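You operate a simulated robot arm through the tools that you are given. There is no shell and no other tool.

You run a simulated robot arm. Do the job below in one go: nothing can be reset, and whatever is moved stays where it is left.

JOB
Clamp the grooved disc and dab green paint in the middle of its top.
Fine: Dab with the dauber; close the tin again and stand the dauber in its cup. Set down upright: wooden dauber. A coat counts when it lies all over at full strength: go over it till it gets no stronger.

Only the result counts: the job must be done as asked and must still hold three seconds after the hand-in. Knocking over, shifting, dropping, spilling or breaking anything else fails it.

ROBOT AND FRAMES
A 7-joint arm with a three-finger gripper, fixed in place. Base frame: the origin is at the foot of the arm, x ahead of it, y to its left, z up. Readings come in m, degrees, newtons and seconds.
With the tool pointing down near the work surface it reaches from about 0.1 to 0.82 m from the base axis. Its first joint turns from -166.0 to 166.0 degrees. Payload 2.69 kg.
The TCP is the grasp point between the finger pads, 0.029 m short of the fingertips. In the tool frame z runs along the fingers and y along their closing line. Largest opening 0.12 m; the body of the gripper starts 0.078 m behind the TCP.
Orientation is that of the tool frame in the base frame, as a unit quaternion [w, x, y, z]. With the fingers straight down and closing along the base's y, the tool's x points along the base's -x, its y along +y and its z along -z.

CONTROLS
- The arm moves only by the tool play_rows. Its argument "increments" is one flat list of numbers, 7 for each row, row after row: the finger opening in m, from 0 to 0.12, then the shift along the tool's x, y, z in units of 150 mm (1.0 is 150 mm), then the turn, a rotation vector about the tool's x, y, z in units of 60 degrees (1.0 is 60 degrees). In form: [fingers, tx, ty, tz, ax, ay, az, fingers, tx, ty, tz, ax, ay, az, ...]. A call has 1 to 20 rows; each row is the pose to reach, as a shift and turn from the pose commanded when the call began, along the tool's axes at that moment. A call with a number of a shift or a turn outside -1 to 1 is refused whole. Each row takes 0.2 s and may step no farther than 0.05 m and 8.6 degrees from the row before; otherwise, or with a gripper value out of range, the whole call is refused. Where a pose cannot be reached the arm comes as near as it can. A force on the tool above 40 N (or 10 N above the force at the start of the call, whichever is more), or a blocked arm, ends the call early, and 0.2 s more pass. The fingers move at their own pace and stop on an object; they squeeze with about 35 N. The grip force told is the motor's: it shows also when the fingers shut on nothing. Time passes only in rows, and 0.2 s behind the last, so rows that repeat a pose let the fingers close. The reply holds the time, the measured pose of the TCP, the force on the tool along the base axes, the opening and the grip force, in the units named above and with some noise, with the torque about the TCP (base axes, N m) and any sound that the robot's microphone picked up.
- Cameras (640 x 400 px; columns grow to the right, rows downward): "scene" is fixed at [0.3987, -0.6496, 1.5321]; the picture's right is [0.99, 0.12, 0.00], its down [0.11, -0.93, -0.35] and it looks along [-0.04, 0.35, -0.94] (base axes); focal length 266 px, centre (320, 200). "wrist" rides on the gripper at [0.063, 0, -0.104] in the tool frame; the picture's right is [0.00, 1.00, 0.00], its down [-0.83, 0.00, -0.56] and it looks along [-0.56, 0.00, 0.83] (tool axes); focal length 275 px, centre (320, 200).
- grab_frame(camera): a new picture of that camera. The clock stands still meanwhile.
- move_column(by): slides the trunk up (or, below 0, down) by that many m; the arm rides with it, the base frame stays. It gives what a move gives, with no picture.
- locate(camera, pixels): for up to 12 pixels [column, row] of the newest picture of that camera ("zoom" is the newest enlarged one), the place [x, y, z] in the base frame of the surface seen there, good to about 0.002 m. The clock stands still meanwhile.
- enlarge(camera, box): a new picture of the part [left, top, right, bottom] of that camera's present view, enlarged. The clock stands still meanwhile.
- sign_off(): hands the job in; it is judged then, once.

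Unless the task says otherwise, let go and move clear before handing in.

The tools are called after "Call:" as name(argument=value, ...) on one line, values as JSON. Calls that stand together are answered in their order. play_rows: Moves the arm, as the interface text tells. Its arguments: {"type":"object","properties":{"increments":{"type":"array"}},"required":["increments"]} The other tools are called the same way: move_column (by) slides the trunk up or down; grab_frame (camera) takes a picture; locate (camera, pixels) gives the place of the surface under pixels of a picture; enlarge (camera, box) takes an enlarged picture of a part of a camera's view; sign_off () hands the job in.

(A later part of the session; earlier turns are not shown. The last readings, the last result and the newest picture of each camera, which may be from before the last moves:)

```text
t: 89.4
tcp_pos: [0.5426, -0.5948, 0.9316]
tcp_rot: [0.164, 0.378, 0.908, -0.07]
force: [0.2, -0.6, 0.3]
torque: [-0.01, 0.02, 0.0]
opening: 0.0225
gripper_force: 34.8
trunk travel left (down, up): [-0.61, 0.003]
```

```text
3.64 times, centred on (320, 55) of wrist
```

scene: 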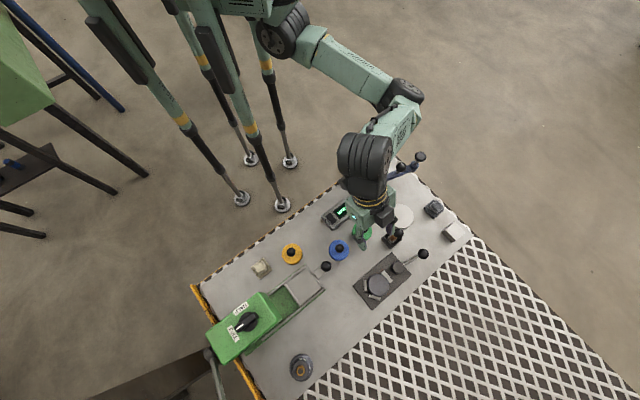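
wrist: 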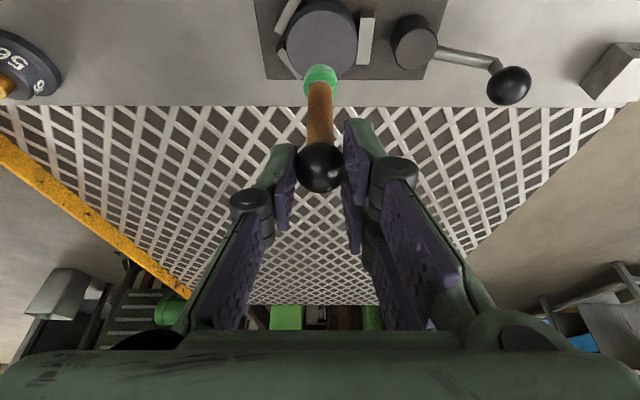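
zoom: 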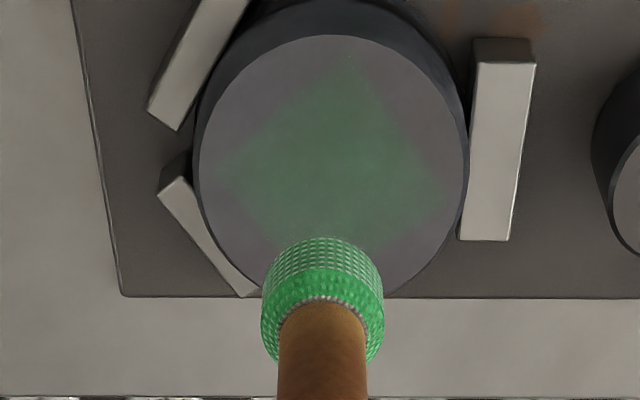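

The patch looks unchanged in strength at the same spot; probably the strength follows how much of the square has been gone over. I'll dab at four spots 10 mm around the middle and compare.

Call:
play_rows(increments=[0.01, 0.0471, 0, 0.1247, 0, 0, 0, 0.01, 0.0266, 0.0471, 0.2038, 0, 0, 0, 0.01, 0.0403, 0.0471, 0.2399, 0, 0, 0, 0.01, 0.0403, 0.0471, 0.2399, 0, 0, 0, 0.01, 0.0266, 0.0471, 0.2038, 0, 0, 0, 0.01, 0.1148, 0.0471, 0.1704, 0, 0, 0, 0.01, 0.1285, 0.0471, 0.2065, 0, 0, 0, 0.01, 0.1285, 0.0471, 0.2065, 0, 0, 0, 0.01, 0.1148, 0.0471, 0.1704, 0, 0, 0, 0.01, 0.1148, -0.0471, 0.1704, 0, 0, 0, 0.01, 0.1285, -0.0471, 0.2065, 0, 0, 0, 0.01, 0.1285, -0.0471, 0.2065, 0, 0, 0, 0.01, 0.1148, -0.0471, 0.1704, 0, 0, 0, 0.01, 0.0266, -0.0471, 0.2038, 0, 0, 0, 0.01, 0.0403, -0.0471, 0.2399, 0, 0, 0, 0.01, 0.0403, -0.0471, 0.2399, 0, 0, 0])

Call:
play_rows(increments=[0.01, -0.0137, 0, -0.0361, 0, 0, 0, 0.01, -0.0403, 0.0471, -0.2, 0, 0, 0, 0.01, -0.0403, 0.0471, -0.2399, 0, 0, 0])

Call:
enlarge(camera="wrist", box=[250, 0, 390, 110])

```text
t: 92.8
tcp_pos: [0.5436, -0.6054, 0.9]
tcp_rot: [0.166, 0.376, 0.909, -0.07]
force: [0.6, 1.0, 2.8]
torque: [0.04, -0.02, 0.03]
opening: 0.0227
gripper_force: 34.9
trunk travel left (down, up): [-0.61, 0.003]
```

```text
t: 93.6
tcp_pos: [0.5441, -0.5945, 0.934]
tcp_rot: [0.166, 0.378, 0.908, -0.07]
force: [-0.1, 1.0, -0.1]
torque: [-0.03, -0.02, 0.0]
opening: 0.0229
gripper_force: 35.1
trunk travel left (down, up): [-0.61, 0.003]
```

```text
3.64 times, centred on (320, 55) of wrist
```

zoom: 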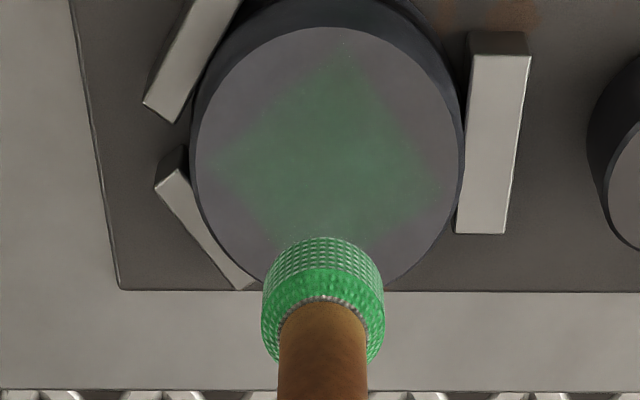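

No visible strengthening, and one of those contacts was only 2.8 N. I'll go back to the tin for a proper, longer re-dip and use the free view to examine the disc closely.

Call:
play_rows(increments=[0.01, 0.1431, 0.0706, -0.0541, 0, 0, 0, 0.01, 0.2862, 0.1412, -0.1082, 0, 0, 0, 0.01, 0.4293, 0.2119, -0.1623, 0, 0, 0, 0.01, 0.5723, 0.2825, -0.2163, 0, 0, 0, 0.01, 0.7154, 0.3531, -0.2704, 0, 0, 0, 0.01, 0.8585, 0.4237, -0.3245, 0, 0, 0, 0.01, 0.8585, 0.4237, -0.3245, 0, 0, 0, 0.01, 0.9292, 0.4237, -0.1374, 0, 0, 0, 0.01, 0.9646, 0.4237, -0.0439, 0, 0, 0])

Call:
enlarge(camera="scene", box=[360, 266, 400, 301])

Call:
enlarge(camera="wrist", box=[260, 0, 400, 200])

```text
t: 95.6
tcp_pos: [0.4924, -0.4517, 0.8887]
tcp_rot: [0.165, 0.378, 0.908, -0.071]
force: [0.1, -0.1, -0.3]
torque: [0.03, -0.02, -0.03]
opening: 0.0229
gripper_force: 35.0
trunk travel left (down, up): [-0.61, 0.003]
```

```text
11.43 times, centred on (380, 284) of scene
```

zoom: 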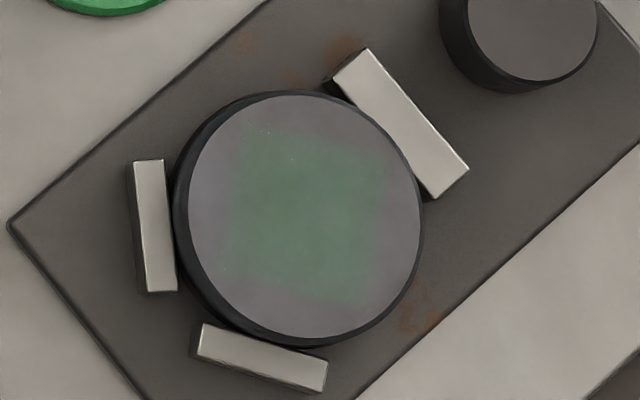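

```text
2.00 times, centred on (330, 100) of wrist
```

zoom: 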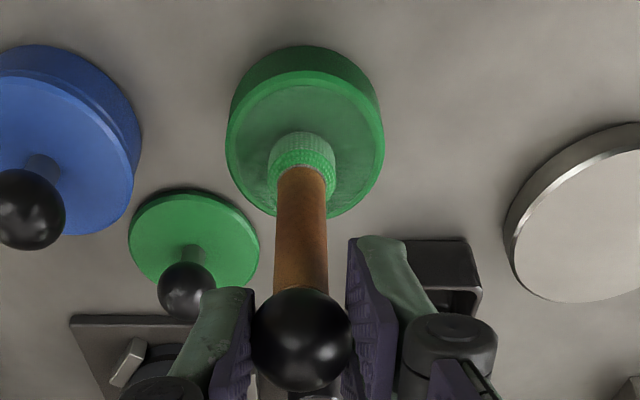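

Call:
enlarge(camera="scene", box=[350, 250, 420, 310])

```text
6.67 times, centred on (385, 280) of scene
```

zoom: 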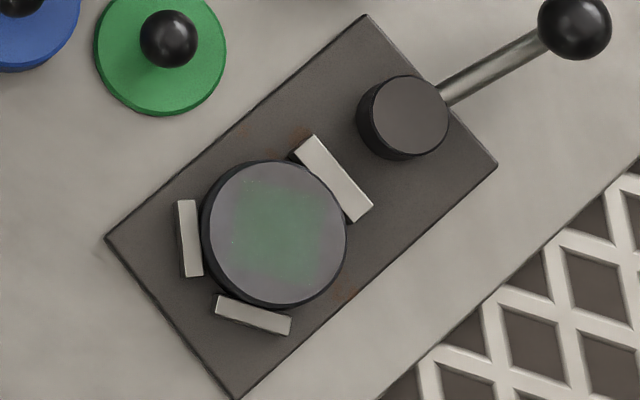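

I'll take a very tight zoom of the patch now as a colour reference, before dipping and dabbing again.

Call:
enlarge(camera="scene", box=[366, 272, 392, 298])

Call:
play_rows(increments=[0.01, 0.0024, 0, 0.0062, 0, 0, 0, 0.01, 0.0047, 0, 0.0125, 0, 0, 0, 0.01, 0.0071, 0, 0.0187, 0, 0, 0, 0.01, 0.0071, 0, 0.0187, 0, 0, 0])

```text
15.38 times, centred on (379, 285) of scene
```

zoom: 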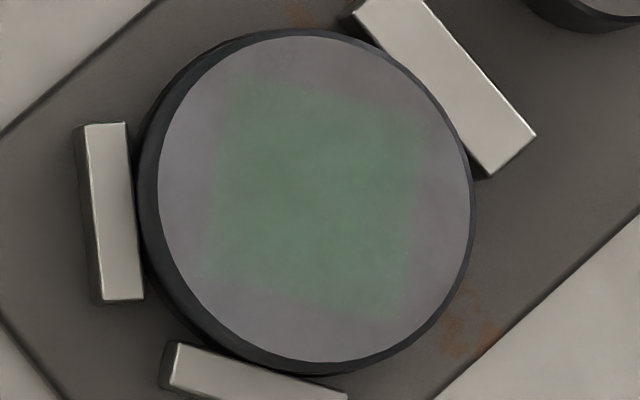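

```text
t: 96.6
tcp_pos: [0.4922, -0.452, 0.886]
tcp_rot: [0.166, 0.377, 0.909, -0.07]
force: [0.3, 1.0, 9.4]
torque: [0.08, -0.06, -0.01]
opening: 0.0229
gripper_force: 34.9
trunk travel left (down, up): [-0.61, 0.003]
```

Dip contact is 9.4 N. I'll hold it two seconds, then carry over and dab the middle with a longer hold.

Call:
play_rows(increments=[0.01, 0, 0, 0, 0, 0, 0, 0.01, 0, 0, 0, 0, 0, 0, 0.01, 0, 0, 0, 0, 0, 0, 0.01, 0, 0, 0, 0, 0, 0, 0.01, 0, 0, 0, 0, 0, 0, 0.01, 0, 0, 0, 0, 0, 0, 0.01, 0, 0, 0, 0, 0, 0, 0.01, 0, 0, 0, 0, 0, 0, 0.01, -0.0471, 0, -0.1247, 0, 0, 0, 0.01, -0.113, 0, -0.2993, 0, 0, 0])

Call:
play_rows(increments=[0.01, -0.1431, -0.0706, 0.0541, 0, 0, 0, 0.01, -0.2862, -0.1412, 0.1082, 0, 0, 0, 0.01, -0.4293, -0.2119, 0.1623, 0, 0, 0, 0.01, -0.5723, -0.2825, 0.2163, 0, 0, 0, 0.01, -0.7154, -0.3531, 0.2704, 0, 0, 0, 0.01, -0.8585, -0.4237, 0.3245, 0, 0, 0, 0.01, -0.8585, -0.4237, 0.3245, 0, 0, 0, 0.01, -0.7996, -0.4237, 0.4804, 0, 0, 0, 0.01, -0.776, -0.4237, 0.5428, 0, 0, 0, 0.01, -0.7736, -0.4237, 0.549, 0, 0, 0])

```text
t: 98.8
tcp_pos: [0.4915, -0.452, 0.9335]
tcp_rot: [0.164, 0.378, 0.909, -0.069]
force: [-1.4, 0.3, -0.9]
torque: [-0.03, 0.01, -0.03]
opening: 0.0227
gripper_force: 34.7
trunk travel left (down, up): [-0.61, 0.003]
```

```text
t: 101.0
tcp_pos: [0.5431, -0.5955, 0.8987]
tcp_rot: [0.166, 0.376, 0.909, -0.07]
force: [0.0, -0.9, -0.2]
torque: [-0.02, 0.01, -0.02]
opening: 0.0229
gripper_force: 35.2
trunk travel left (down, up): [-0.61, 0.003]
```

Call:
play_rows(increments=[0.01, 0.0024, 0, 0.0062, 0, 0, 0, 0.01, 0.0035, 0, 0.0094, 0, 0, 0, 0.01, 0.0035, 0, 0.0094, 0, 0, 0])

```text
t: 101.8
tcp_pos: [0.5443, -0.5943, 0.8984]
tcp_rot: [0.165, 0.378, 0.908, -0.071]
force: [0.9, 0.1, 8.9]
torque: [-0.04, -0.12, 0.0]
opening: 0.0229
gripper_force: 34.8
trunk travel left (down, up): [-0.61, 0.003]
```

Contact at 8.9 N on the disc's middle. I'll hold it there for about 3 seconds, then lift and look from the wrist camera.

Call:
play_rows(increments=[0.01, 0, 0, 0, 0, 0, 0, 0.01, 0, 0, 0, 0, 0, 0, 0.01, 0, 0, 0, 0, 0, 0, 0.01, 0, 0, 0, 0, 0, 0, 0.01, 0, 0, 0, 0, 0, 0, 0.01, 0, 0, 0, 0, 0, 0, 0.01, 0, 0, 0, 0, 0, 0, 0.01, 0, 0, 0, 0, 0, 0, 0.01, 0, 0, 0, 0, 0, 0, 0.01, 0, 0, 0, 0, 0, 0, 0.01, 0, 0, 0, 0, 0, 0, 0.01, 0, 0, 0, 0, 0, 0, 0.01, 0, 0, 0, 0, 0, 0, 0.01, -0.0118, 0, -0.0312, 0, 0, 0, 0.01, -0.0471, 0, -0.1247, 0, 0, 0, 0.01, -0.0884, 0, -0.2338, 0, 0, 0])

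Call:
enlarge(camera="wrist", box=[250, 0, 390, 110])

```text
t: 105.2
tcp_pos: [0.5437, -0.5924, 0.9346]
tcp_rot: [0.165, 0.377, 0.909, -0.07]
force: [0.5, 0.4, -0.2]
torque: [-0.03, 0.0, -0.03]
opening: 0.0231
gripper_force: 35.1
trunk travel left (down, up): [-0.61, 0.003]
```

```text
3.64 times, centred on (320, 55) of wrist
```

zoom: 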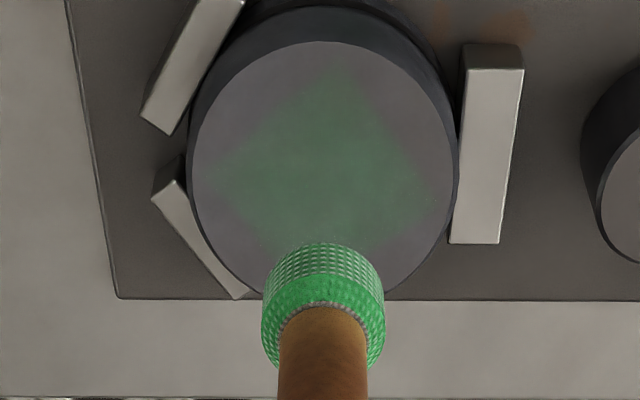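

The patch looks the same after a long, loaded dab, so at this spot it gets no stronger. To be sure it lies all over the square, I'll dab around it at ±9 mm with checked contact, starting with two spots.

Call:
play_rows(increments=[0.01, 0.0471, 0, 0.1247, 0, 0, 0, 0.01, 0.0334, 0.0424, 0.2083, 0, 0, 0, 0.01, 0.0487, 0.0424, 0.2488, 0, 0, 0, 0.01, 0.0487, 0.0424, 0.2488, 0, 0, 0, 0.01, 0.0487, 0.0424, 0.2488, 0, 0, 0])

Call:
play_rows(increments=[0.01, -0.0153, 0, -0.0405, 0, 0, 0, 0.01, 0.0641, 0, -0.0705, 0, 0, 0, 0.01, 0.0794, 0, -0.03, 0, 0, 0, 0.01, 0.0794, 0, -0.03, 0, 0, 0, 0.01, 0.0794, 0, -0.03, 0, 0, 0])

Call:
play_rows(increments=[0.01, -0.0153, 0, -0.0405, 0, 0, 0, 0.01, -0.0153, -0.0848, -0.0405, 0, 0, 0, 0.01, 0, -0.0848, 0, 0, 0, 0, 0.01, 0, -0.0848, 0, 0, 0, 0, 0.01, 0, -0.0848, 0, 0, 0, 0])

Call:
play_rows(increments=[0.01, -0.0153, 0, -0.0405, 0, 0, 0, 0.01, -0.0947, 0, -0.0105, 0, 0, 0, 0.01, -0.0794, 0, 0.03, 0, 0, 0, 0.01, -0.0794, 0, 0.03, 0, 0, 0, 0.01, -0.0794, 0, 0.03, 0, 0, 0])

```text
t: 106.4
tcp_pos: [0.5519, -0.5944, 0.8985]
tcp_rot: [0.167, 0.377, 0.908, -0.071]
force: [1.0, -2.4, 8.4]
torque: [-0.18, -0.05, -0.05]
opening: 0.0227
gripper_force: 34.8
trunk travel left (down, up): [-0.61, 0.003]
```

```text
t: 107.6
tcp_pos: [0.545, -0.5849, 0.8983]
tcp_rot: [0.166, 0.377, 0.909, -0.07]
force: [0.3, -0.4, 4.7]
torque: [0.06, -0.06, 0.01]
opening: 0.0228
gripper_force: 34.9
trunk travel left (down, up): [-0.61, 0.003]
```

```text
t: 108.8
tcp_pos: [0.5358, -0.5948, 0.8985]
tcp_rot: [0.166, 0.377, 0.909, -0.071]
force: [0.6, -0.3, 5.0]
torque: [-0.06, -0.08, 0.04]
opening: 0.023
gripper_force: 35.0
trunk travel left (down, up): [-0.61, 0.003]
```

```text
t: 110.0
tcp_pos: [0.5436, -0.604, 0.8973]
tcp_rot: [0.165, 0.377, 0.908, -0.07]
force: [0.5, -0.4, -0.1]
torque: [-0.01, -0.02, 0.05]
opening: 0.0228
gripper_force: 34.7
trunk travel left (down, up): [-0.61, 0.003]
```

Three spots had firm contact (8.4, 4.7, 5.0 N); the fourth not yet. Pressing 1.5 mm more there, then lifting to look.

Call:
play_rows(increments=[0.01, 0.0024, 0, 0.0062, 0, 0, 0, 0.01, 0.0035, 0, 0.0094, 0, 0, 0, 0.01, 0.0035, 0, 0.0094, 0, 0, 0, 0.01, 0.0035, 0, 0.0094, 0, 0, 0])

Call:
play_rows(increments=[0.01, -0.0153, 0, -0.0405, 0, 0, 0, 0.01, -0.0471, 0.0212, -0.17, 0, 0, 0, 0.01, -0.0522, 0.0424, -0.2582, 0, 0, 0])

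Call:
enlarge(camera="wrist", box=[250, 0, 390, 110])

```text
t: 111.0
tcp_pos: [0.5433, -0.6036, 0.8966]
tcp_rot: [0.166, 0.376, 0.909, -0.071]
force: [2.7, -3.0, 13.6]
torque: [-0.27, -0.21, -0.03]
opening: 0.023
gripper_force: 35.0
trunk travel left (down, up): [-0.61, 0.003]
```

```text
t: 111.8
tcp_pos: [0.5432, -0.5927, 0.933]
tcp_rot: [0.164, 0.377, 0.909, -0.07]
force: [0.1, 0.1, -0.5]
torque: [-0.02, 0.02, 0.02]
opening: 0.0231
gripper_force: 35.4
trunk travel left (down, up): [-0.61, 0.003]
```

```text
3.64 times, centred on (320, 55) of wrist
```

zoom: 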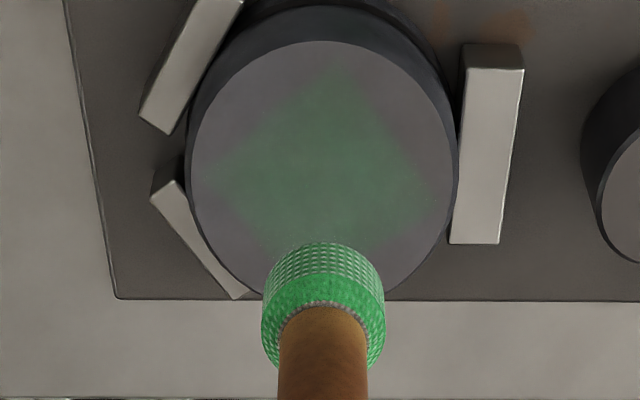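

Still no visible change. I'll go back over the tin for another dip and compare the same tight scene zoom with my earlier reference.

Call:
play_rows(increments=[0.01, 0.1431, 0.0706, -0.0541, 0, 0, 0, 0.01, 0.2862, 0.1412, -0.1082, 0, 0, 0, 0.01, 0.4293, 0.2119, -0.1623, 0, 0, 0, 0.01, 0.5723, 0.2825, -0.2163, 0, 0, 0, 0.01, 0.7154, 0.3531, -0.2704, 0, 0, 0, 0.01, 0.8585, 0.4237, -0.3245, 0, 0, 0, 0.01, 0.8585, 0.4237, -0.3245, 0, 0, 0])

Call:
enlarge(camera="scene", box=[366, 272, 392, 298])

Call:
grab_frame(camera="wrist")

```text
t: 113.4
tcp_pos: [0.4916, -0.453, 0.9359]
tcp_rot: [0.165, 0.377, 0.909, -0.07]
force: [-0.2, 0.5, -0.2]
torque: [0.01, -0.02, 0.0]
opening: 0.0228
gripper_force: 35.0
trunk travel left (down, up): [-0.61, 0.003]
```

```text
15.38 times, centred on (379, 285) of scene
```

zoom: 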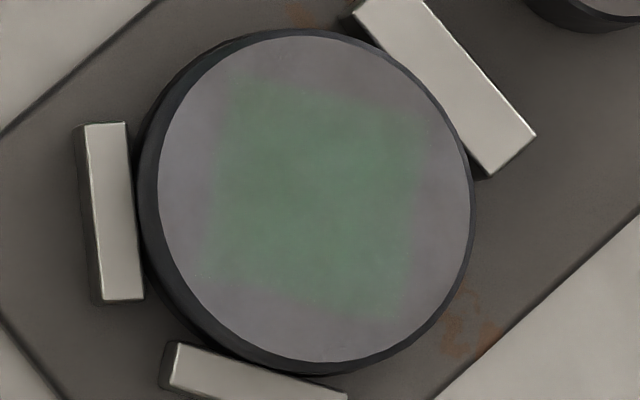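

```text
taken
```

wrist: 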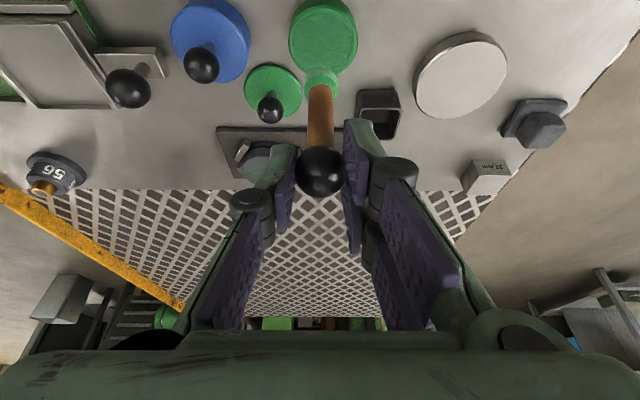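

The patch now looks a touch more even toward its right side than in the reference. Zooming further to judge evenness.

Call:
enlarge(camera="scene", box=[370, 275, 388, 294])

Call:
enlarge(camera="scene", box=[354, 222, 372, 241])

```text
16.00 times, centred on (379, 284) of scene
```

zoom: 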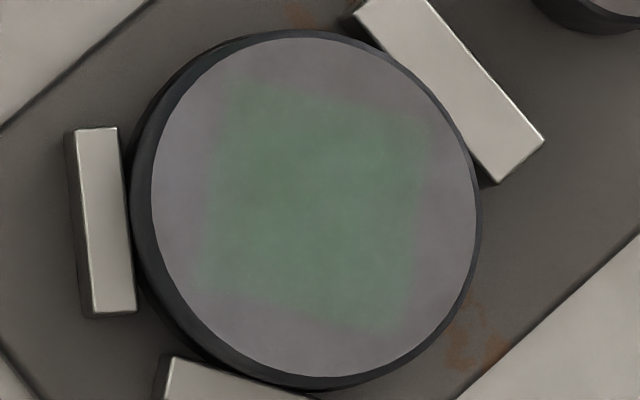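

```text
16.00 times, centred on (363, 232) of scene
```

zoom: 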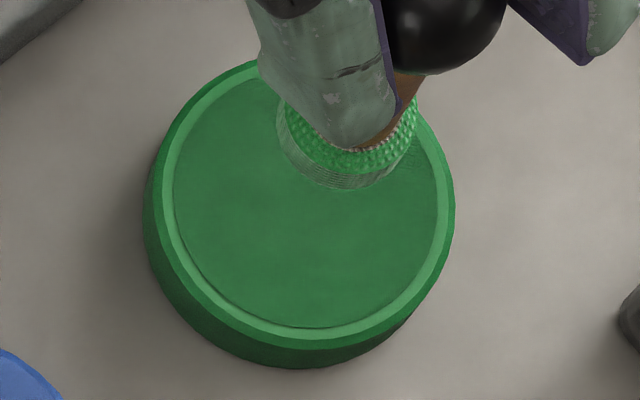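

The coat is even across the square but pale next to the tin's paint. I'll dip thoroughly (three touches) and then go over the corners and the middle again to see whether it deepens.

Call:
play_rows(increments=[0.01, 0.0589, 0, 0.1559, 0, 0, 0, 0.01, 0.106, 0, 0.2806, 0, 0, 0, 0.01, 0.1131, 0, 0.2993, 0, 0, 0, 0.01, 0.1143, 0, 0.3024, 0, 0, 0, 0.01, 0.1143, 0, 0.3024, 0, 0, 0])

```text
t: 114.6
tcp_pos: [0.4918, -0.4517, 0.8863]
tcp_rot: [0.165, 0.378, 0.908, -0.07]
force: [-0.4, 0.5, 0.1]
torque: [0.0, 0.0, 0.02]
opening: 0.0228
gripper_force: 35.4
trunk travel left (down, up): [-0.61, 0.003]
```

Call:
play_rows(increments=[0.01, 0.0024, 0, 0.0062, 0, 0, 0, 0.01, 0.0047, 0, 0.0125, 0, 0, 0, 0.01, 0.0047, 0, 0.0125, 0, 0, 0])

Call:
enlarge(camera="scene", box=[354, 222, 372, 241])

```text
t: 115.4
tcp_pos: [0.4937, -0.4519, 0.8866]
tcp_rot: [0.167, 0.376, 0.909, -0.071]
force: [1.1, 0.0, 11.4]
torque: [-0.11, -0.14, -0.02]
opening: 0.0231
gripper_force: 34.9
trunk travel left (down, up): [-0.61, 0.003]
```

```text
16.00 times, centred on (363, 232) of scene
```

zoom: 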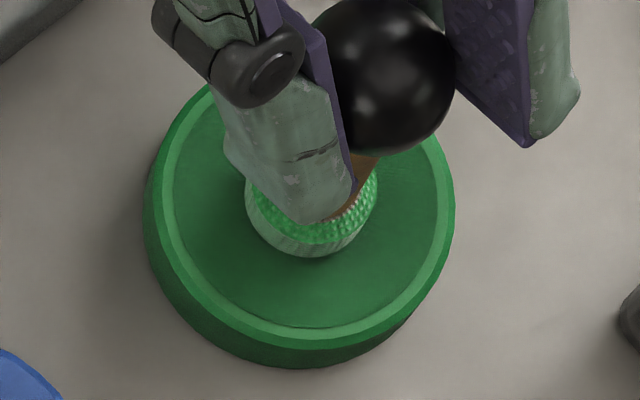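

Call:
play_rows(increments=[0.01, 0, 0, 0, 0, 0, 0, 0.01, 0, 0, 0, 0, 0, 0, 0.01, -0.0141, 0, -0.0374, 0, 0, 0, 0.01, 0, 0, 0, 0, 0, 0, 0.01, 0, 0, 0, 0, 0, 0, 0.01, 0, 0, 0, 0, 0, 0, 0.01, -0.0141, 0, -0.0374, 0, 0, 0, 0.01, 0, 0, 0, 0, 0, 0, 0.01, 0, 0, 0, 0, 0, 0, 0.01, 0, 0, 0, 0, 0, 0, 0.01, -0.0589, 0, -0.1559, 0, 0, 0, 0.01, -0.119, 0, -0.3149, 0, 0, 0])

Call:
play_rows(increments=[0.01, -0.1431, -0.0706, 0.0541, 0, 0, 0, 0.01, -0.2862, -0.1412, 0.1082, 0, 0, 0, 0.01, -0.4293, -0.2119, 0.1623, 0, 0, 0, 0.01, -0.5723, -0.2825, 0.2163, 0, 0, 0, 0.01, -0.7154, -0.3531, 0.2704, 0, 0, 0, 0.01, -0.8585, -0.4237, 0.3245, 0, 0, 0, 0.01, -0.8585, -0.4237, 0.3245, 0, 0, 0, 0.01, -0.7878, -0.4237, 0.5116, 0, 0, 0, 0.01, -0.7713, -0.4237, 0.5552, 0, 0, 0])

```text
t: 118.0
tcp_pos: [0.4915, -0.4511, 0.935]
tcp_rot: [0.165, 0.376, 0.909, -0.069]
force: [0.4, -0.4, 0.2]
torque: [0.0, 0.0, -0.03]
opening: 0.0229
gripper_force: 35.2
trunk travel left (down, up): [-0.61, 0.003]
```

```text
t: 120.0
tcp_pos: [0.5424, -0.5954, 0.8973]
tcp_rot: [0.166, 0.377, 0.909, -0.071]
force: [1.1, 1.1, 7.1]
torque: [0.1, -0.06, 0.0]
opening: 0.0226
gripper_force: 35.1
trunk travel left (down, up): [-0.61, 0.003]
```

Contact at 7.1 N in the middle. I'll rub in a small ±3 mm circle while pressing, then lift and look.

Call:
play_rows(increments=[0.01, -0.0132, 0.0141, 0.005, 0, 0, 0, 0.01, 0.0132, 0.0141, -0.005, 0, 0, 0, 0.01, 0.0132, -0.0141, -0.005, 0, 0, 0, 0.01, -0.0132, -0.0141, 0.005, 0, 0, 0, 0.01, -0.0132, 0.0141, 0.005, 0, 0, 0, 0.01, 0.0132, 0.0141, -0.005, 0, 0, 0, 0.01, 0.0132, -0.0141, -0.005, 0, 0, 0, 0.01, -0.0132, -0.0141, 0.005, 0, 0, 0, 0.01, 0, 0, 0, 0, 0, 0])

Call:
play_rows(increments=[0.01, -0.0141, 0, -0.0374, 0, 0, 0, 0.01, -0.0471, 0, -0.1247, 0, 0, 0, 0.01, -0.0872, 0, -0.2307, 0, 0, 0])

Call:
enlarge(camera="wrist", box=[250, 0, 390, 110])

```text
t: 122.0
tcp_pos: [0.5433, -0.5949, 0.8978]
tcp_rot: [0.164, 0.378, 0.908, -0.071]
force: [-0.6, -0.3, 0.7]
torque: [0.0, 0.01, -0.03]
opening: 0.0229
gripper_force: 34.7
trunk travel left (down, up): [-0.61, 0.003]
```

```text
t: 122.8
tcp_pos: [0.5453, -0.5946, 0.9357]
tcp_rot: [0.164, 0.378, 0.908, -0.071]
force: [0.2, 0.0, -0.4]
torque: [-0.02, 0.02, 0.04]
opening: 0.0225
gripper_force: 35.1
trunk travel left (down, up): [-0.61, 0.003]
```

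```text
3.64 times, centred on (320, 55) of wrist
```

zoom: 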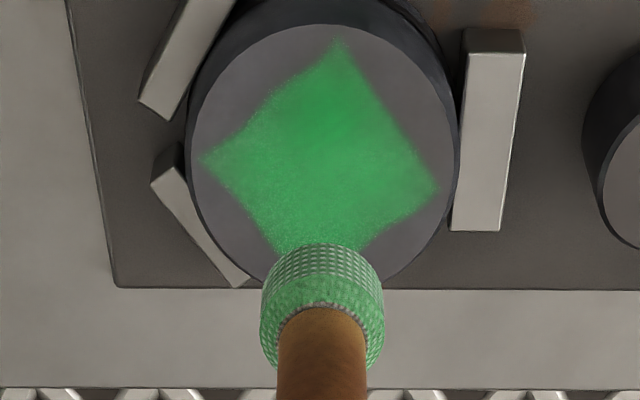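

Rubbing is what does it: the square is now strongly green, and the dauber's pad has paled. I'll re-dip and go over it again until it gets no stronger.

Call:
play_rows(increments=[0.01, 0.1431, 0.0706, -0.0541, 0, 0, 0, 0.01, 0.2862, 0.1412, -0.1082, 0, 0, 0, 0.01, 0.4293, 0.2119, -0.1623, 0, 0, 0, 0.01, 0.5723, 0.2825, -0.2163, 0, 0, 0, 0.01, 0.7154, 0.3531, -0.2704, 0, 0, 0, 0.01, 0.8585, 0.4237, -0.3245, 0, 0, 0, 0.01, 0.8585, 0.4237, -0.3245, 0, 0, 0, 0.01, 0.9292, 0.4237, -0.1374, 0, 0, 0, 0.01, 0.9728, 0.4237, -0.0221, 0, 0, 0, 0.01, 0.9752, 0.4237, -0.0158, 0, 0, 0])

Call:
enlarge(camera="scene", box=[366, 272, 392, 298])

```text
t: 125.0
tcp_pos: [0.4907, -0.4515, 0.8855]
tcp_rot: [0.165, 0.377, 0.909, -0.071]
force: [0.5, 0.3, 0.1]
torque: [0.01, 0.0, -0.02]
opening: 0.0226
gripper_force: 35.0
trunk travel left (down, up): [-0.61, 0.003]
```

```text
15.38 times, centred on (379, 285) of scene
```

zoom: 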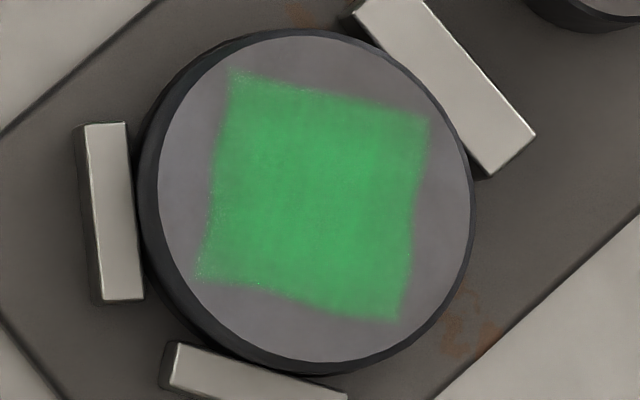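

A vivid green square now covers the middle of the disc. I'll dip once more (still ~1 mm short of the paint) with a little rub in the tin.

Call:
play_rows(increments=[0.01, 0.0024, 0, 0.0062, 0, 0, 0, 0.01, 0.0047, 0, 0.0125, 0, 0, 0, 0.01, 0.0047, 0, 0.0125, 0, 0, 0])

```text
t: 125.8
tcp_pos: [0.4929, -0.4523, 0.8841]
tcp_rot: [0.166, 0.377, 0.909, -0.071]
force: [-2.3, 1.4, 11.8]
torque: [0.19, 0.17, -0.03]
opening: 0.0231
gripper_force: 34.8
trunk travel left (down, up): [-0.61, 0.003]
```

Contact at 11.8 N. I won't rub here so as not to shift the tin; a short hold, lift, then back over the disc down to just above contact.

Call:
play_rows(increments=[0.01, 0, 0, 0, 0, 0, 0, 0.01, 0, 0, 0, 0, 0, 0, 0.01, 0, 0, 0, 0, 0, 0, 0.01, 0, 0, 0, 0, 0, 0, 0.01, -0.0141, 0, -0.0374, 0, 0, 0, 0.01, -0.0707, 0, -0.1871, 0, 0, 0, 0.01, -0.1214, 0, -0.3212, 0, 0, 0])

Call:
play_rows(increments=[0.01, -0.1431, -0.0706, 0.0541, 0, 0, 0, 0.01, -0.2862, -0.1412, 0.1082, 0, 0, 0, 0.01, -0.4293, -0.2119, 0.1623, 0, 0, 0, 0.01, -0.5723, -0.2825, 0.2163, 0, 0, 0, 0.01, -0.7154, -0.3531, 0.2704, 0, 0, 0, 0.01, -0.8585, -0.4237, 0.3245, 0, 0, 0, 0.01, -0.8585, -0.4237, 0.3245, 0, 0, 0, 0.01, -0.7878, -0.4237, 0.5116, 0, 0, 0, 0.01, -0.7713, -0.4237, 0.5552, 0, 0, 0])

```text
t: 127.4
tcp_pos: [0.4914, -0.4496, 0.9337]
tcp_rot: [0.165, 0.378, 0.908, -0.07]
force: [-0.4, -0.5, 0.1]
torque: [-0.02, -0.03, 0.04]
opening: 0.0229
gripper_force: 35.2
trunk travel left (down, up): [-0.61, 0.003]
```

```text
t: 129.4
tcp_pos: [0.5453, -0.5946, 0.8983]
tcp_rot: [0.165, 0.378, 0.908, -0.071]
force: [-1.1, -0.7, -0.2]
torque: [0.01, 0.0, 0.03]
opening: 0.023
gripper_force: 35.0
trunk travel left (down, up): [-0.61, 0.003]
```

Call:
play_rows(increments=[0.01, 0.0024, 0, 0.0062, 0, 0, 0, 0.01, 0.0047, 0, 0.0125, 0, 0, 0, 0.01, 0.0047, 0, 0.0125, 0, 0, 0])

Call:
play_rows(increments=[0.01, 0.0012, 0, 0.0031, 0, 0, 0, 0.01, 0.0024, 0, 0.0062, 0, 0, 0, 0.01, 0.0024, 0, 0.0062, 0, 0, 0])

```text
t: 130.2
tcp_pos: [0.5457, -0.5952, 0.8964]
tcp_rot: [0.165, 0.377, 0.908, -0.071]
force: [-0.6, -1.2, 3.9]
torque: [-0.02, 0.1, 0.03]
opening: 0.0229
gripper_force: 34.4
trunk travel left (down, up): [-0.61, 0.003]
```

```text
t: 131.0
tcp_pos: [0.5444, -0.5943, 0.8969]
tcp_rot: [0.167, 0.377, 0.908, -0.071]
force: [2.5, -0.8, 14.3]
torque: [0.01, -0.33, 0.01]
opening: 0.0227
gripper_force: 35.3
trunk travel left (down, up): [-0.61, 0.003]
```

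Contact at 14 N. Rubbing over the square in a small then a wider circle, then lifting to look.

Call:
play_rows(increments=[0.01, -0.0176, 0.0189, 0.0067, 0, 0, 0, 0.01, 0.0176, 0.0189, -0.0067, 0, 0, 0, 0.01, 0.0176, -0.0189, -0.0067, 0, 0, 0, 0.01, -0.0176, -0.0189, 0.0067, 0, 0, 0, 0.01, -0.0353, 0.0377, 0.0133, 0, 0, 0, 0.01, 0, 0.0566, 0, 0, 0, 0, 0.01, 0.0353, 0.0377, -0.0133, 0, 0, 0, 0.01, 0.0529, 0, -0.02, 0, 0, 0, 0.01, 0.0353, -0.0377, -0.0133, 0, 0, 0, 0.01, 0, -0.0566, 0, 0, 0, 0, 0.01, -0.0353, -0.0377, 0.0133, 0, 0, 0, 0.01, -0.0529, 0, 0.02, 0, 0, 0, 0.01, 0, 0, 0, 0, 0, 0])

Call:
play_rows(increments=[0.01, -0.0141, 0, -0.0374, 0, 0, 0, 0.01, -0.0471, 0, -0.1247, 0, 0, 0, 0.01, -0.0943, 0, -0.2494, 0, 0, 0])

Call:
enlarge(camera="wrist", box=[250, 0, 390, 110])

```text
t: 133.8
tcp_pos: [0.5446, -0.5948, 0.8954]
tcp_rot: [0.166, 0.376, 0.909, -0.07]
force: [1.4, -1.4, 6.3]
torque: [-0.13, -0.2, -0.02]
opening: 0.0228
gripper_force: 34.9
trunk travel left (down, up): [-0.61, 0.003]
```

```text
t: 134.6
tcp_pos: [0.5448, -0.5955, 0.9348]
tcp_rot: [0.165, 0.377, 0.909, -0.07]
force: [0.6, 0.2, -0.3]
torque: [-0.01, -0.01, 0.0]
opening: 0.0227
gripper_force: 35.2
trunk travel left (down, up): [-0.61, 0.003]
```

```text
3.64 times, centred on (320, 55) of wrist
```

zoom: 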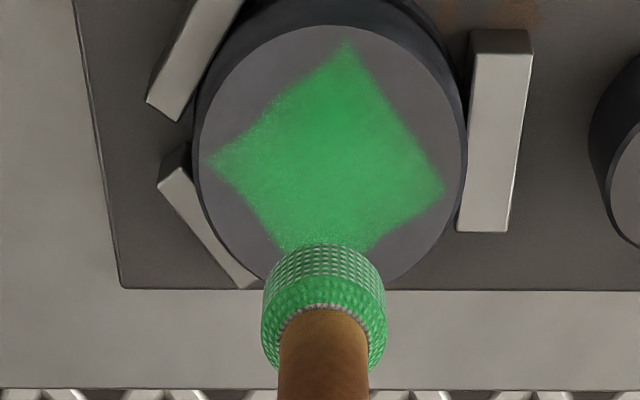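

The green looks the same as after the first rub and the pad kept its colour, so the coat seems saturated. I'll carry the dauber over its cup and check the patch with the scene camera on the way.

Call:
play_rows(increments=[0.01, 0.0673, 0.1296, -0.0373, 0, 0, 0, 0.01, 0.1347, 0.2592, -0.0747, 0, 0, 0, 0.01, 0.202, 0.3889, -0.112, 0, 0, 0, 0.01, 0.2693, 0.5185, -0.1493, 0, 0, 0, 0.01, 0.3367, 0.6481, -0.1867, 0, 0, 0, 0.01, 0.404, 0.7777, -0.224, 0, 0, 0, 0.01, 0.404, 0.7777, -0.224, 0, 0, 0])

Call:
enlarge(camera="scene", box=[366, 272, 392, 298])

Call:
enlarge(camera="wrist", box=[250, 0, 390, 180])

```text
t: 136.2
tcp_pos: [0.5812, -0.4653, 0.9441]
tcp_rot: [0.166, 0.377, 0.908, -0.071]
force: [1.0, -0.4, -0.4]
torque: [-0.01, 0.0, 0.01]
opening: 0.0226
gripper_force: 35.4
trunk travel left (down, up): [-0.61, 0.003]
```

```text
15.38 times, centred on (379, 285) of scene
```

zoom: 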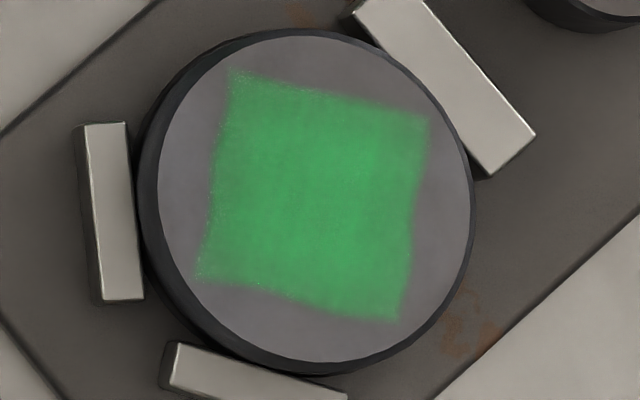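

```text
2.22 times, centred on (320, 90) of wrist
```

zoom: 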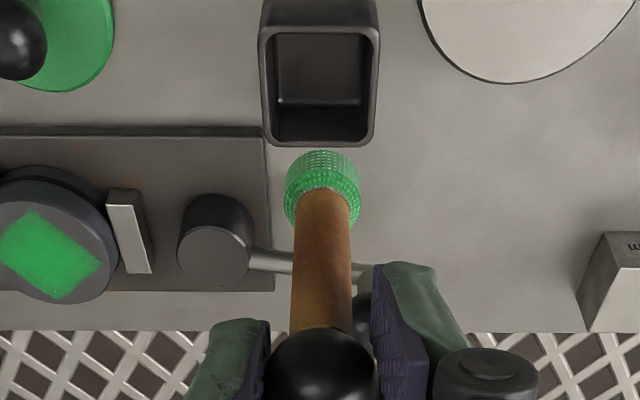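

The patch is vivid and even; versus the previous picture at most a hair stronger. The pad is still well loaded, so I'll make one more full pass, including the corners, to be sure it's saturated.

Call:
play_rows(increments=[0.01, -0.0673, -0.1296, 0.0373, 0, 0, 0, 0.01, -0.1347, -0.2592, 0.0747, 0, 0, 0, 0.01, -0.202, -0.3889, 0.112, 0, 0, 0, 0.01, -0.2693, -0.5185, 0.1493, 0, 0, 0, 0.01, -0.3367, -0.6481, 0.1867, 0, 0, 0, 0.01, -0.404, -0.7777, 0.224, 0, 0, 0, 0.01, -0.404, -0.7777, 0.224, 0, 0, 0, 0.01, -0.3333, -0.7777, 0.4111, 0, 0, 0, 0.01, -0.3121, -0.7777, 0.4672, 0, 0, 0, 0.01, -0.3109, -0.7777, 0.4703, 0, 0, 0])

Call:
play_rows(increments=[0.01, 0.0012, 0, 0.0031, 0, 0, 0, 0.01, 0.0024, 0, 0.0062, 0, 0, 0, 0.01, 0.0024, 0, 0.0062, 0, 0, 0])

```text
t: 138.4
tcp_pos: [0.5434, -0.5934, 0.8956]
tcp_rot: [0.165, 0.377, 0.908, -0.071]
force: [-1.0, -0.2, 3.4]
torque: [0.02, 0.02, -0.02]
opening: 0.0225
gripper_force: 34.8
trunk travel left (down, up): [-0.61, 0.003]
```

```text
t: 139.2
tcp_pos: [0.5443, -0.5935, 0.8949]
tcp_rot: [0.166, 0.377, 0.908, -0.071]
force: [1.8, 0.6, 6.1]
torque: [0.02, -0.17, 0.02]
opening: 0.0229
gripper_force: 34.2
trunk travel left (down, up): [-0.61, 0.003]
```

Contact at 6 N. Rubbing over the middle, then around through the corners, then lift and compare.

Call:
play_rows(increments=[0.01, -0.0176, 0.0189, 0.0067, 0, 0, 0, 0.01, 0.0176, 0.0189, -0.0067, 0, 0, 0, 0.01, 0.0176, -0.0189, -0.0067, 0, 0, 0, 0.01, -0.0176, -0.0189, 0.0067, 0, 0, 0, 0.01, -0.0397, -0.0424, 0.015, 0, 0, 0, 0.01, -0.0794, 0, 0.03, 0, 0, 0, 0.01, -0.0397, 0.0424, 0.015, 0, 0, 0, 0.01, 0, 0.0848, 0, 0, 0, 0, 0.01, 0.0397, 0.0424, -0.015, 0, 0, 0, 0.01, 0.0794, 0, -0.03, 0, 0, 0, 0.01, 0.0397, -0.0424, -0.015, 0, 0, 0, 0.01, 0, -0.0848, 0, 0, 0, 0, 0.01, -0.0176, -0.0189, 0.0067, 0, 0, 0, 0.01, 0, 0, 0, 0, 0, 0])

Call:
play_rows(increments=[0.01, -0.0141, 0, -0.0374, 0, 0, 0, 0.01, -0.0471, 0, -0.1247, 0, 0, 0, 0.01, -0.0955, 0, -0.2526, 0, 0, 0])

Call:
enlarge(camera="wrist", box=[250, 0, 390, 110])

```text
t: 142.2
tcp_pos: [0.5436, -0.5948, 0.8958]
tcp_rot: [0.166, 0.378, 0.908, -0.071]
force: [-0.8, -3.5, 9.0]
torque: [-0.36, -0.03, -0.03]
opening: 0.0225
gripper_force: 34.9
trunk travel left (down, up): [-0.61, 0.003]
```

```text
t: 143.0
tcp_pos: [0.5457, -0.594, 0.9352]
tcp_rot: [0.165, 0.377, 0.909, -0.071]
force: [0.8, 0.4, -0.7]
torque: [-0.01, 0.03, -0.01]
opening: 0.0228
gripper_force: 35.0
trunk travel left (down, up): [-0.61, 0.003]
```

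```text
3.64 times, centred on (320, 55) of wrist
```

zoom: 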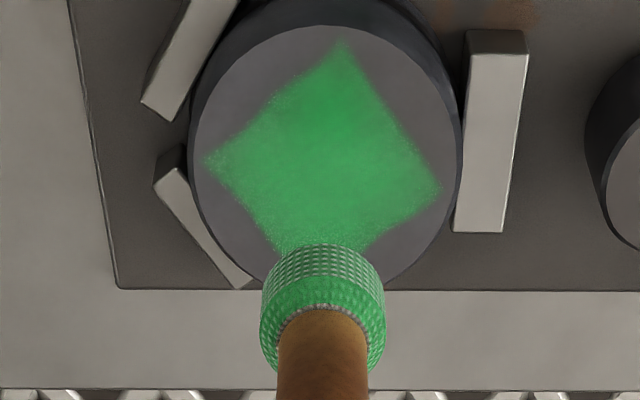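

No change any more: the coat is at full strength. Now the dauber goes back over its cup.

Call:
play_rows(increments=[0.01, 0.0673, 0.1296, -0.0373, 0, 0, 0, 0.01, 0.1347, 0.2592, -0.0747, 0, 0, 0, 0.01, 0.202, 0.3889, -0.112, 0, 0, 0, 0.01, 0.2693, 0.5185, -0.1493, 0, 0, 0, 0.01, 0.3367, 0.6481, -0.1867, 0, 0, 0, 0.01, 0.404, 0.7777, -0.224, 0, 0, 0, 0.01, 0.404, 0.7777, -0.224, 0, 0, 0])

Call:
grab_frame(camera="wrist")

Call:
enlarge(camera="scene", box=[350, 190, 446, 260])

Call:
enlarge(camera="wrist", box=[270, 0, 380, 120])

```text
t: 144.6
tcp_pos: [0.5759, -0.4637, 0.9442]
tcp_rot: [0.165, 0.378, 0.908, -0.071]
force: [1.1, 1.1, -1.1]
torque: [-0.02, 0.05, -0.01]
opening: 0.0226
gripper_force: 35.3
trunk travel left (down, up): [-0.61, 0.003]
```

```text
taken
```

wrist: 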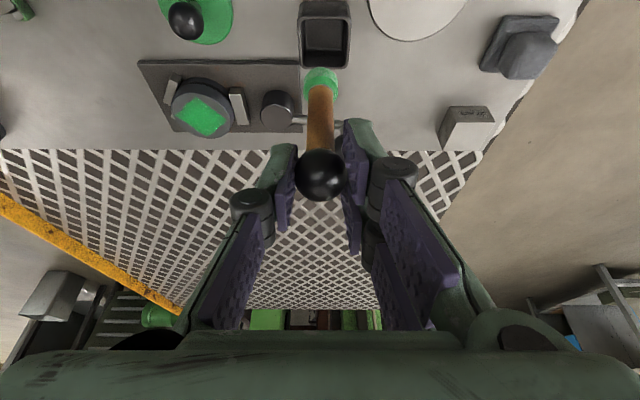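

```text
5.71 times, centred on (398, 225) of scene
```

zoom: 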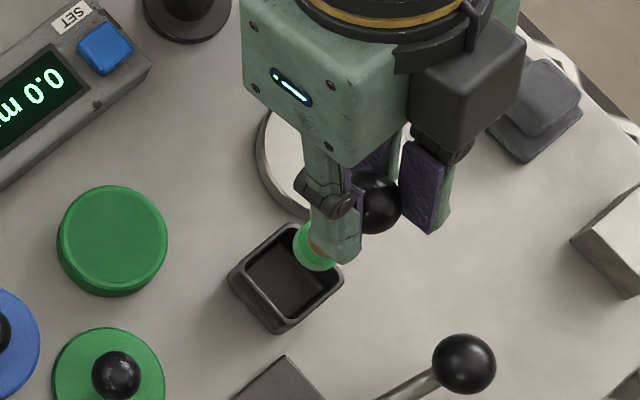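

```text
3.33 times, centred on (325, 60) of wrist
```

zoom: 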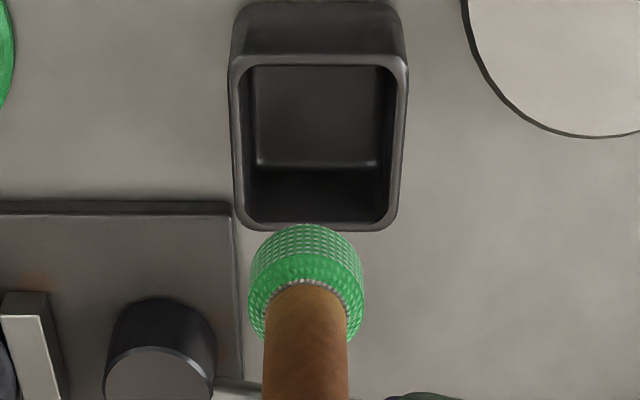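

The cup's centre (zoom x≈319) is slightly right of and beyond the pad (x≈307). I'll shift 2 mm each way while lowering to just above the rim, and check again.

Call:
play_rows(increments=[0.01, 0.0312, 0.0044, 0.0951, 0, 0, 0, 0.01, 0.0623, 0.0089, 0.1903, 0, 0, 0, 0.01, 0.0935, 0.0133, 0.2854, 0, 0, 0, 0.01, 0.0935, 0.0133, 0.2854, 0, 0, 0])

Call:
enlarge(camera="wrist", box=[270, 0, 380, 120])

Call:
enlarge(camera="scene", box=[370, 210, 418, 250])

```text
t: 145.6
tcp_pos: [0.5804, -0.4625, 0.9001]
tcp_rot: [0.165, 0.378, 0.908, -0.071]
force: [-0.4, 0.4, 0.0]
torque: [0.02, -0.02, -0.03]
opening: 0.0225
gripper_force: 34.3
trunk travel left (down, up): [-0.61, 0.003]
```

```text
3.33 times, centred on (325, 60) of wrist
```

zoom: 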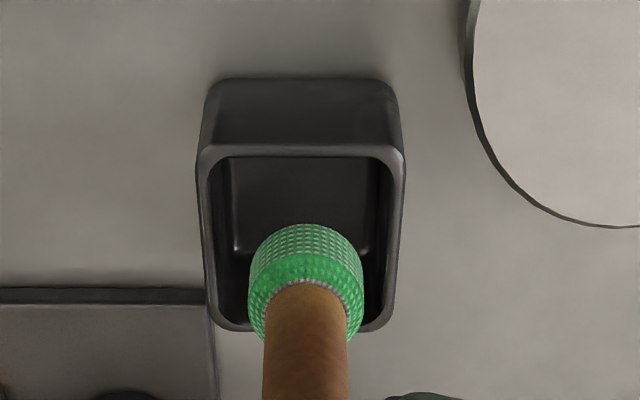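

```text
10.00 times, centred on (394, 230) of scene
```

zoom: 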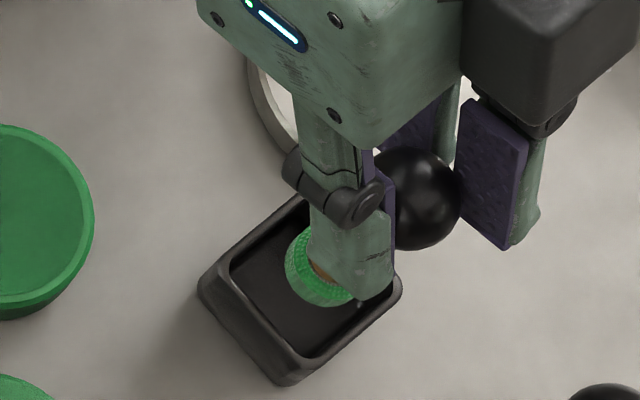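

The pad is now centred over the cup (rim 197–405, pad 248–363 in zoom). Lowering into the cup, stopping just above the floor.

Call:
play_rows(increments=[0.01, 0.0236, 0, 0.0624, 0, 0, 0, 0.01, 0.0471, 0, 0.1247, 0, 0, 0, 0.01, 0.0636, 0, 0.1684, 0, 0, 0, 0.01, 0.0636, 0, 0.1684, 0, 0, 0])

Call:
enlarge(camera="wrist", box=[270, 20, 380, 200])

```text
t: 146.6
tcp_pos: [0.5817, -0.4623, 0.8734]
tcp_rot: [0.165, 0.378, 0.908, -0.071]
force: [-0.6, 0.1, -0.8]
torque: [0.01, 0.02, 0.0]
opening: 0.0225
gripper_force: 35.7
trunk travel left (down, up): [-0.61, 0.003]
```

```text
2.22 times, centred on (325, 110) of wrist
```

zoom: 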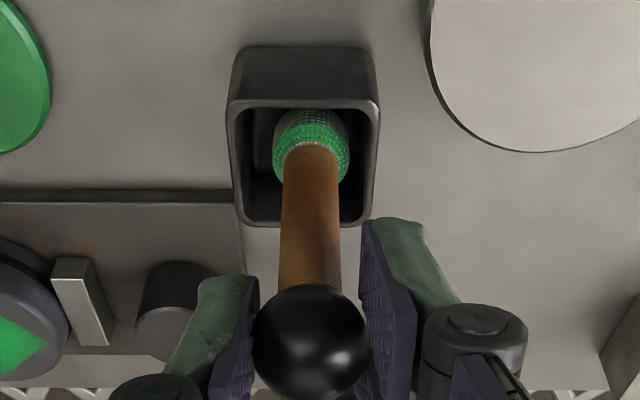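

Inside the cup with no contact yet. Going down in 1 mm steps to find the floor.

Call:
play_rows(increments=[0.01, 0.0024, 0, 0.0062, 0, 0, 0, 0.01, 0.0047, 0, 0.0125, 0, 0, 0, 0.01, 0.0071, 0, 0.0187, 0, 0, 0])

Call:
play_rows(increments=[0.01, 0.0024, 0, 0.0062, 0, 0, 0, 0.01, 0.0035, 0, 0.0094, 0, 0, 0, 0.01, 0.0035, 0, 0.0094, 0, 0, 0])

```text
t: 147.4
tcp_pos: [0.5827, -0.4623, 0.8701]
tcp_rot: [0.165, 0.378, 0.908, -0.071]
force: [-1.0, 0.2, -0.1]
torque: [0.01, 0.0, 0.03]
opening: 0.0226
gripper_force: 35.3
trunk travel left (down, up): [-0.61, 0.003]
```

```text
t: 148.2
tcp_pos: [0.5818, -0.4631, 0.8681]
tcp_rot: [0.165, 0.378, 0.908, -0.07]
force: [0.1, -0.4, -0.8]
torque: [0.0, 0.05, 0.0]
opening: 0.0225
gripper_force: 34.7
trunk travel left (down, up): [-0.61, 0.003]
```

Call:
play_rows(increments=[0.01, 0.0012, 0, 0.0031, 0, 0, 0, 0.01, 0.0024, 0, 0.0062, 0, 0, 0, 0.01, 0.0024, 0, 0.0062, 0, 0, 0])

Call:
play_rows(increments=[0.01, 0.0012, 0, 0.0031, 0, 0, 0, 0.01, 0.0024, 0, 0.0062, 0, 0, 0, 0.01, 0.0024, 0, 0.0062, 0, 0, 0])

```text
t: 149.0
tcp_pos: [0.5829, -0.4637, 0.8674]
tcp_rot: [0.166, 0.376, 0.909, -0.07]
force: [-0.2, 0.0, 2.1]
torque: [0.02, 0.0, -0.02]
opening: 0.0226
gripper_force: 35.0
trunk travel left (down, up): [-0.61, 0.003]
```

```text
t: 149.8
tcp_pos: [0.5815, -0.4634, 0.8677]
tcp_rot: [0.166, 0.377, 0.909, -0.07]
force: [2.2, 0.0, 9.5]
torque: [0.02, -0.27, 0.0]
opening: 0.0227
gripper_force: 34.9
trunk travel left (down, up): [-0.61, 0.003]
```

The pad stands on the cup floor (9.5 N). I'll ease off 1 mm, check it's upright, then open slowly.

Call:
play_rows(increments=[0.01, -0.0019, 0, -0.005, 0, 0, 0, 0.01, -0.0019, 0, -0.005, 0, 0, 0])

Call:
enlarge(camera="wrist", box=[270, 20, 380, 200])

Call:
enlarge(camera="scene", box=[370, 210, 418, 250])

```text
t: 150.4
tcp_pos: [0.581, -0.4642, 0.8671]
tcp_rot: [0.167, 0.377, 0.908, -0.07]
force: [2.0, -1.0, 12.0]
torque: [-0.06, -0.3, 0.02]
opening: 0.0225
gripper_force: 34.7
trunk travel left (down, up): [-0.61, 0.003]
```

```text
2.22 times, centred on (325, 110) of wrist
```

zoom: 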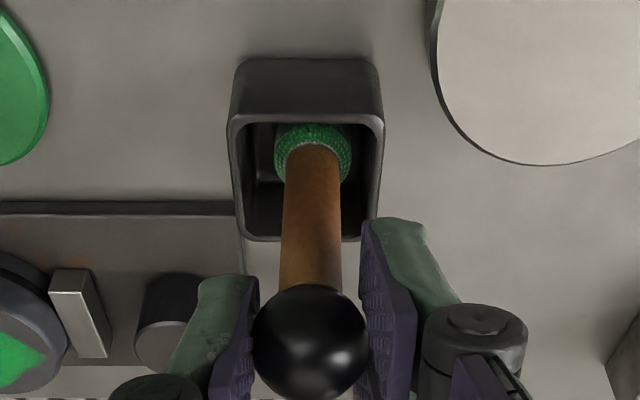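

```text
10.00 times, centred on (394, 230) of scene
```

zoom: 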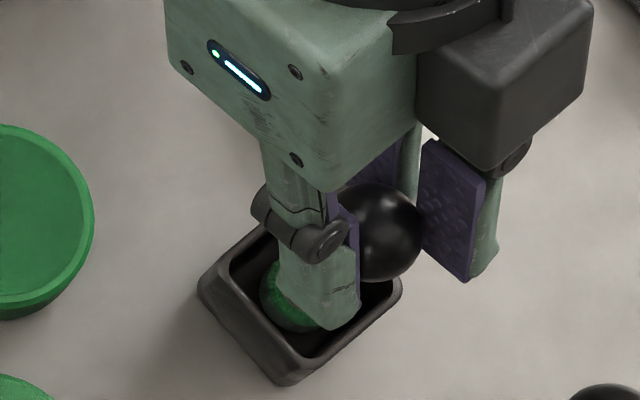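

Call:
play_rows(increments=[0.01, -0.0012, 0, -0.0031, 0, 0, 0, 0.01, -0.0024, 0, -0.0062, 0, 0, 0, 0.01, -0.0024, 0, -0.0062, 0, 0, 0])

```text
t: 151.2
tcp_pos: [0.5804, -0.4635, 0.868]
tcp_rot: [0.164, 0.377, 0.909, -0.07]
force: [0.0, -0.5, 5.2]
torque: [-0.11, 0.07, -0.05]
opening: 0.023
gripper_force: 35.1
trunk travel left (down, up): [-0.61, 0.003]
```

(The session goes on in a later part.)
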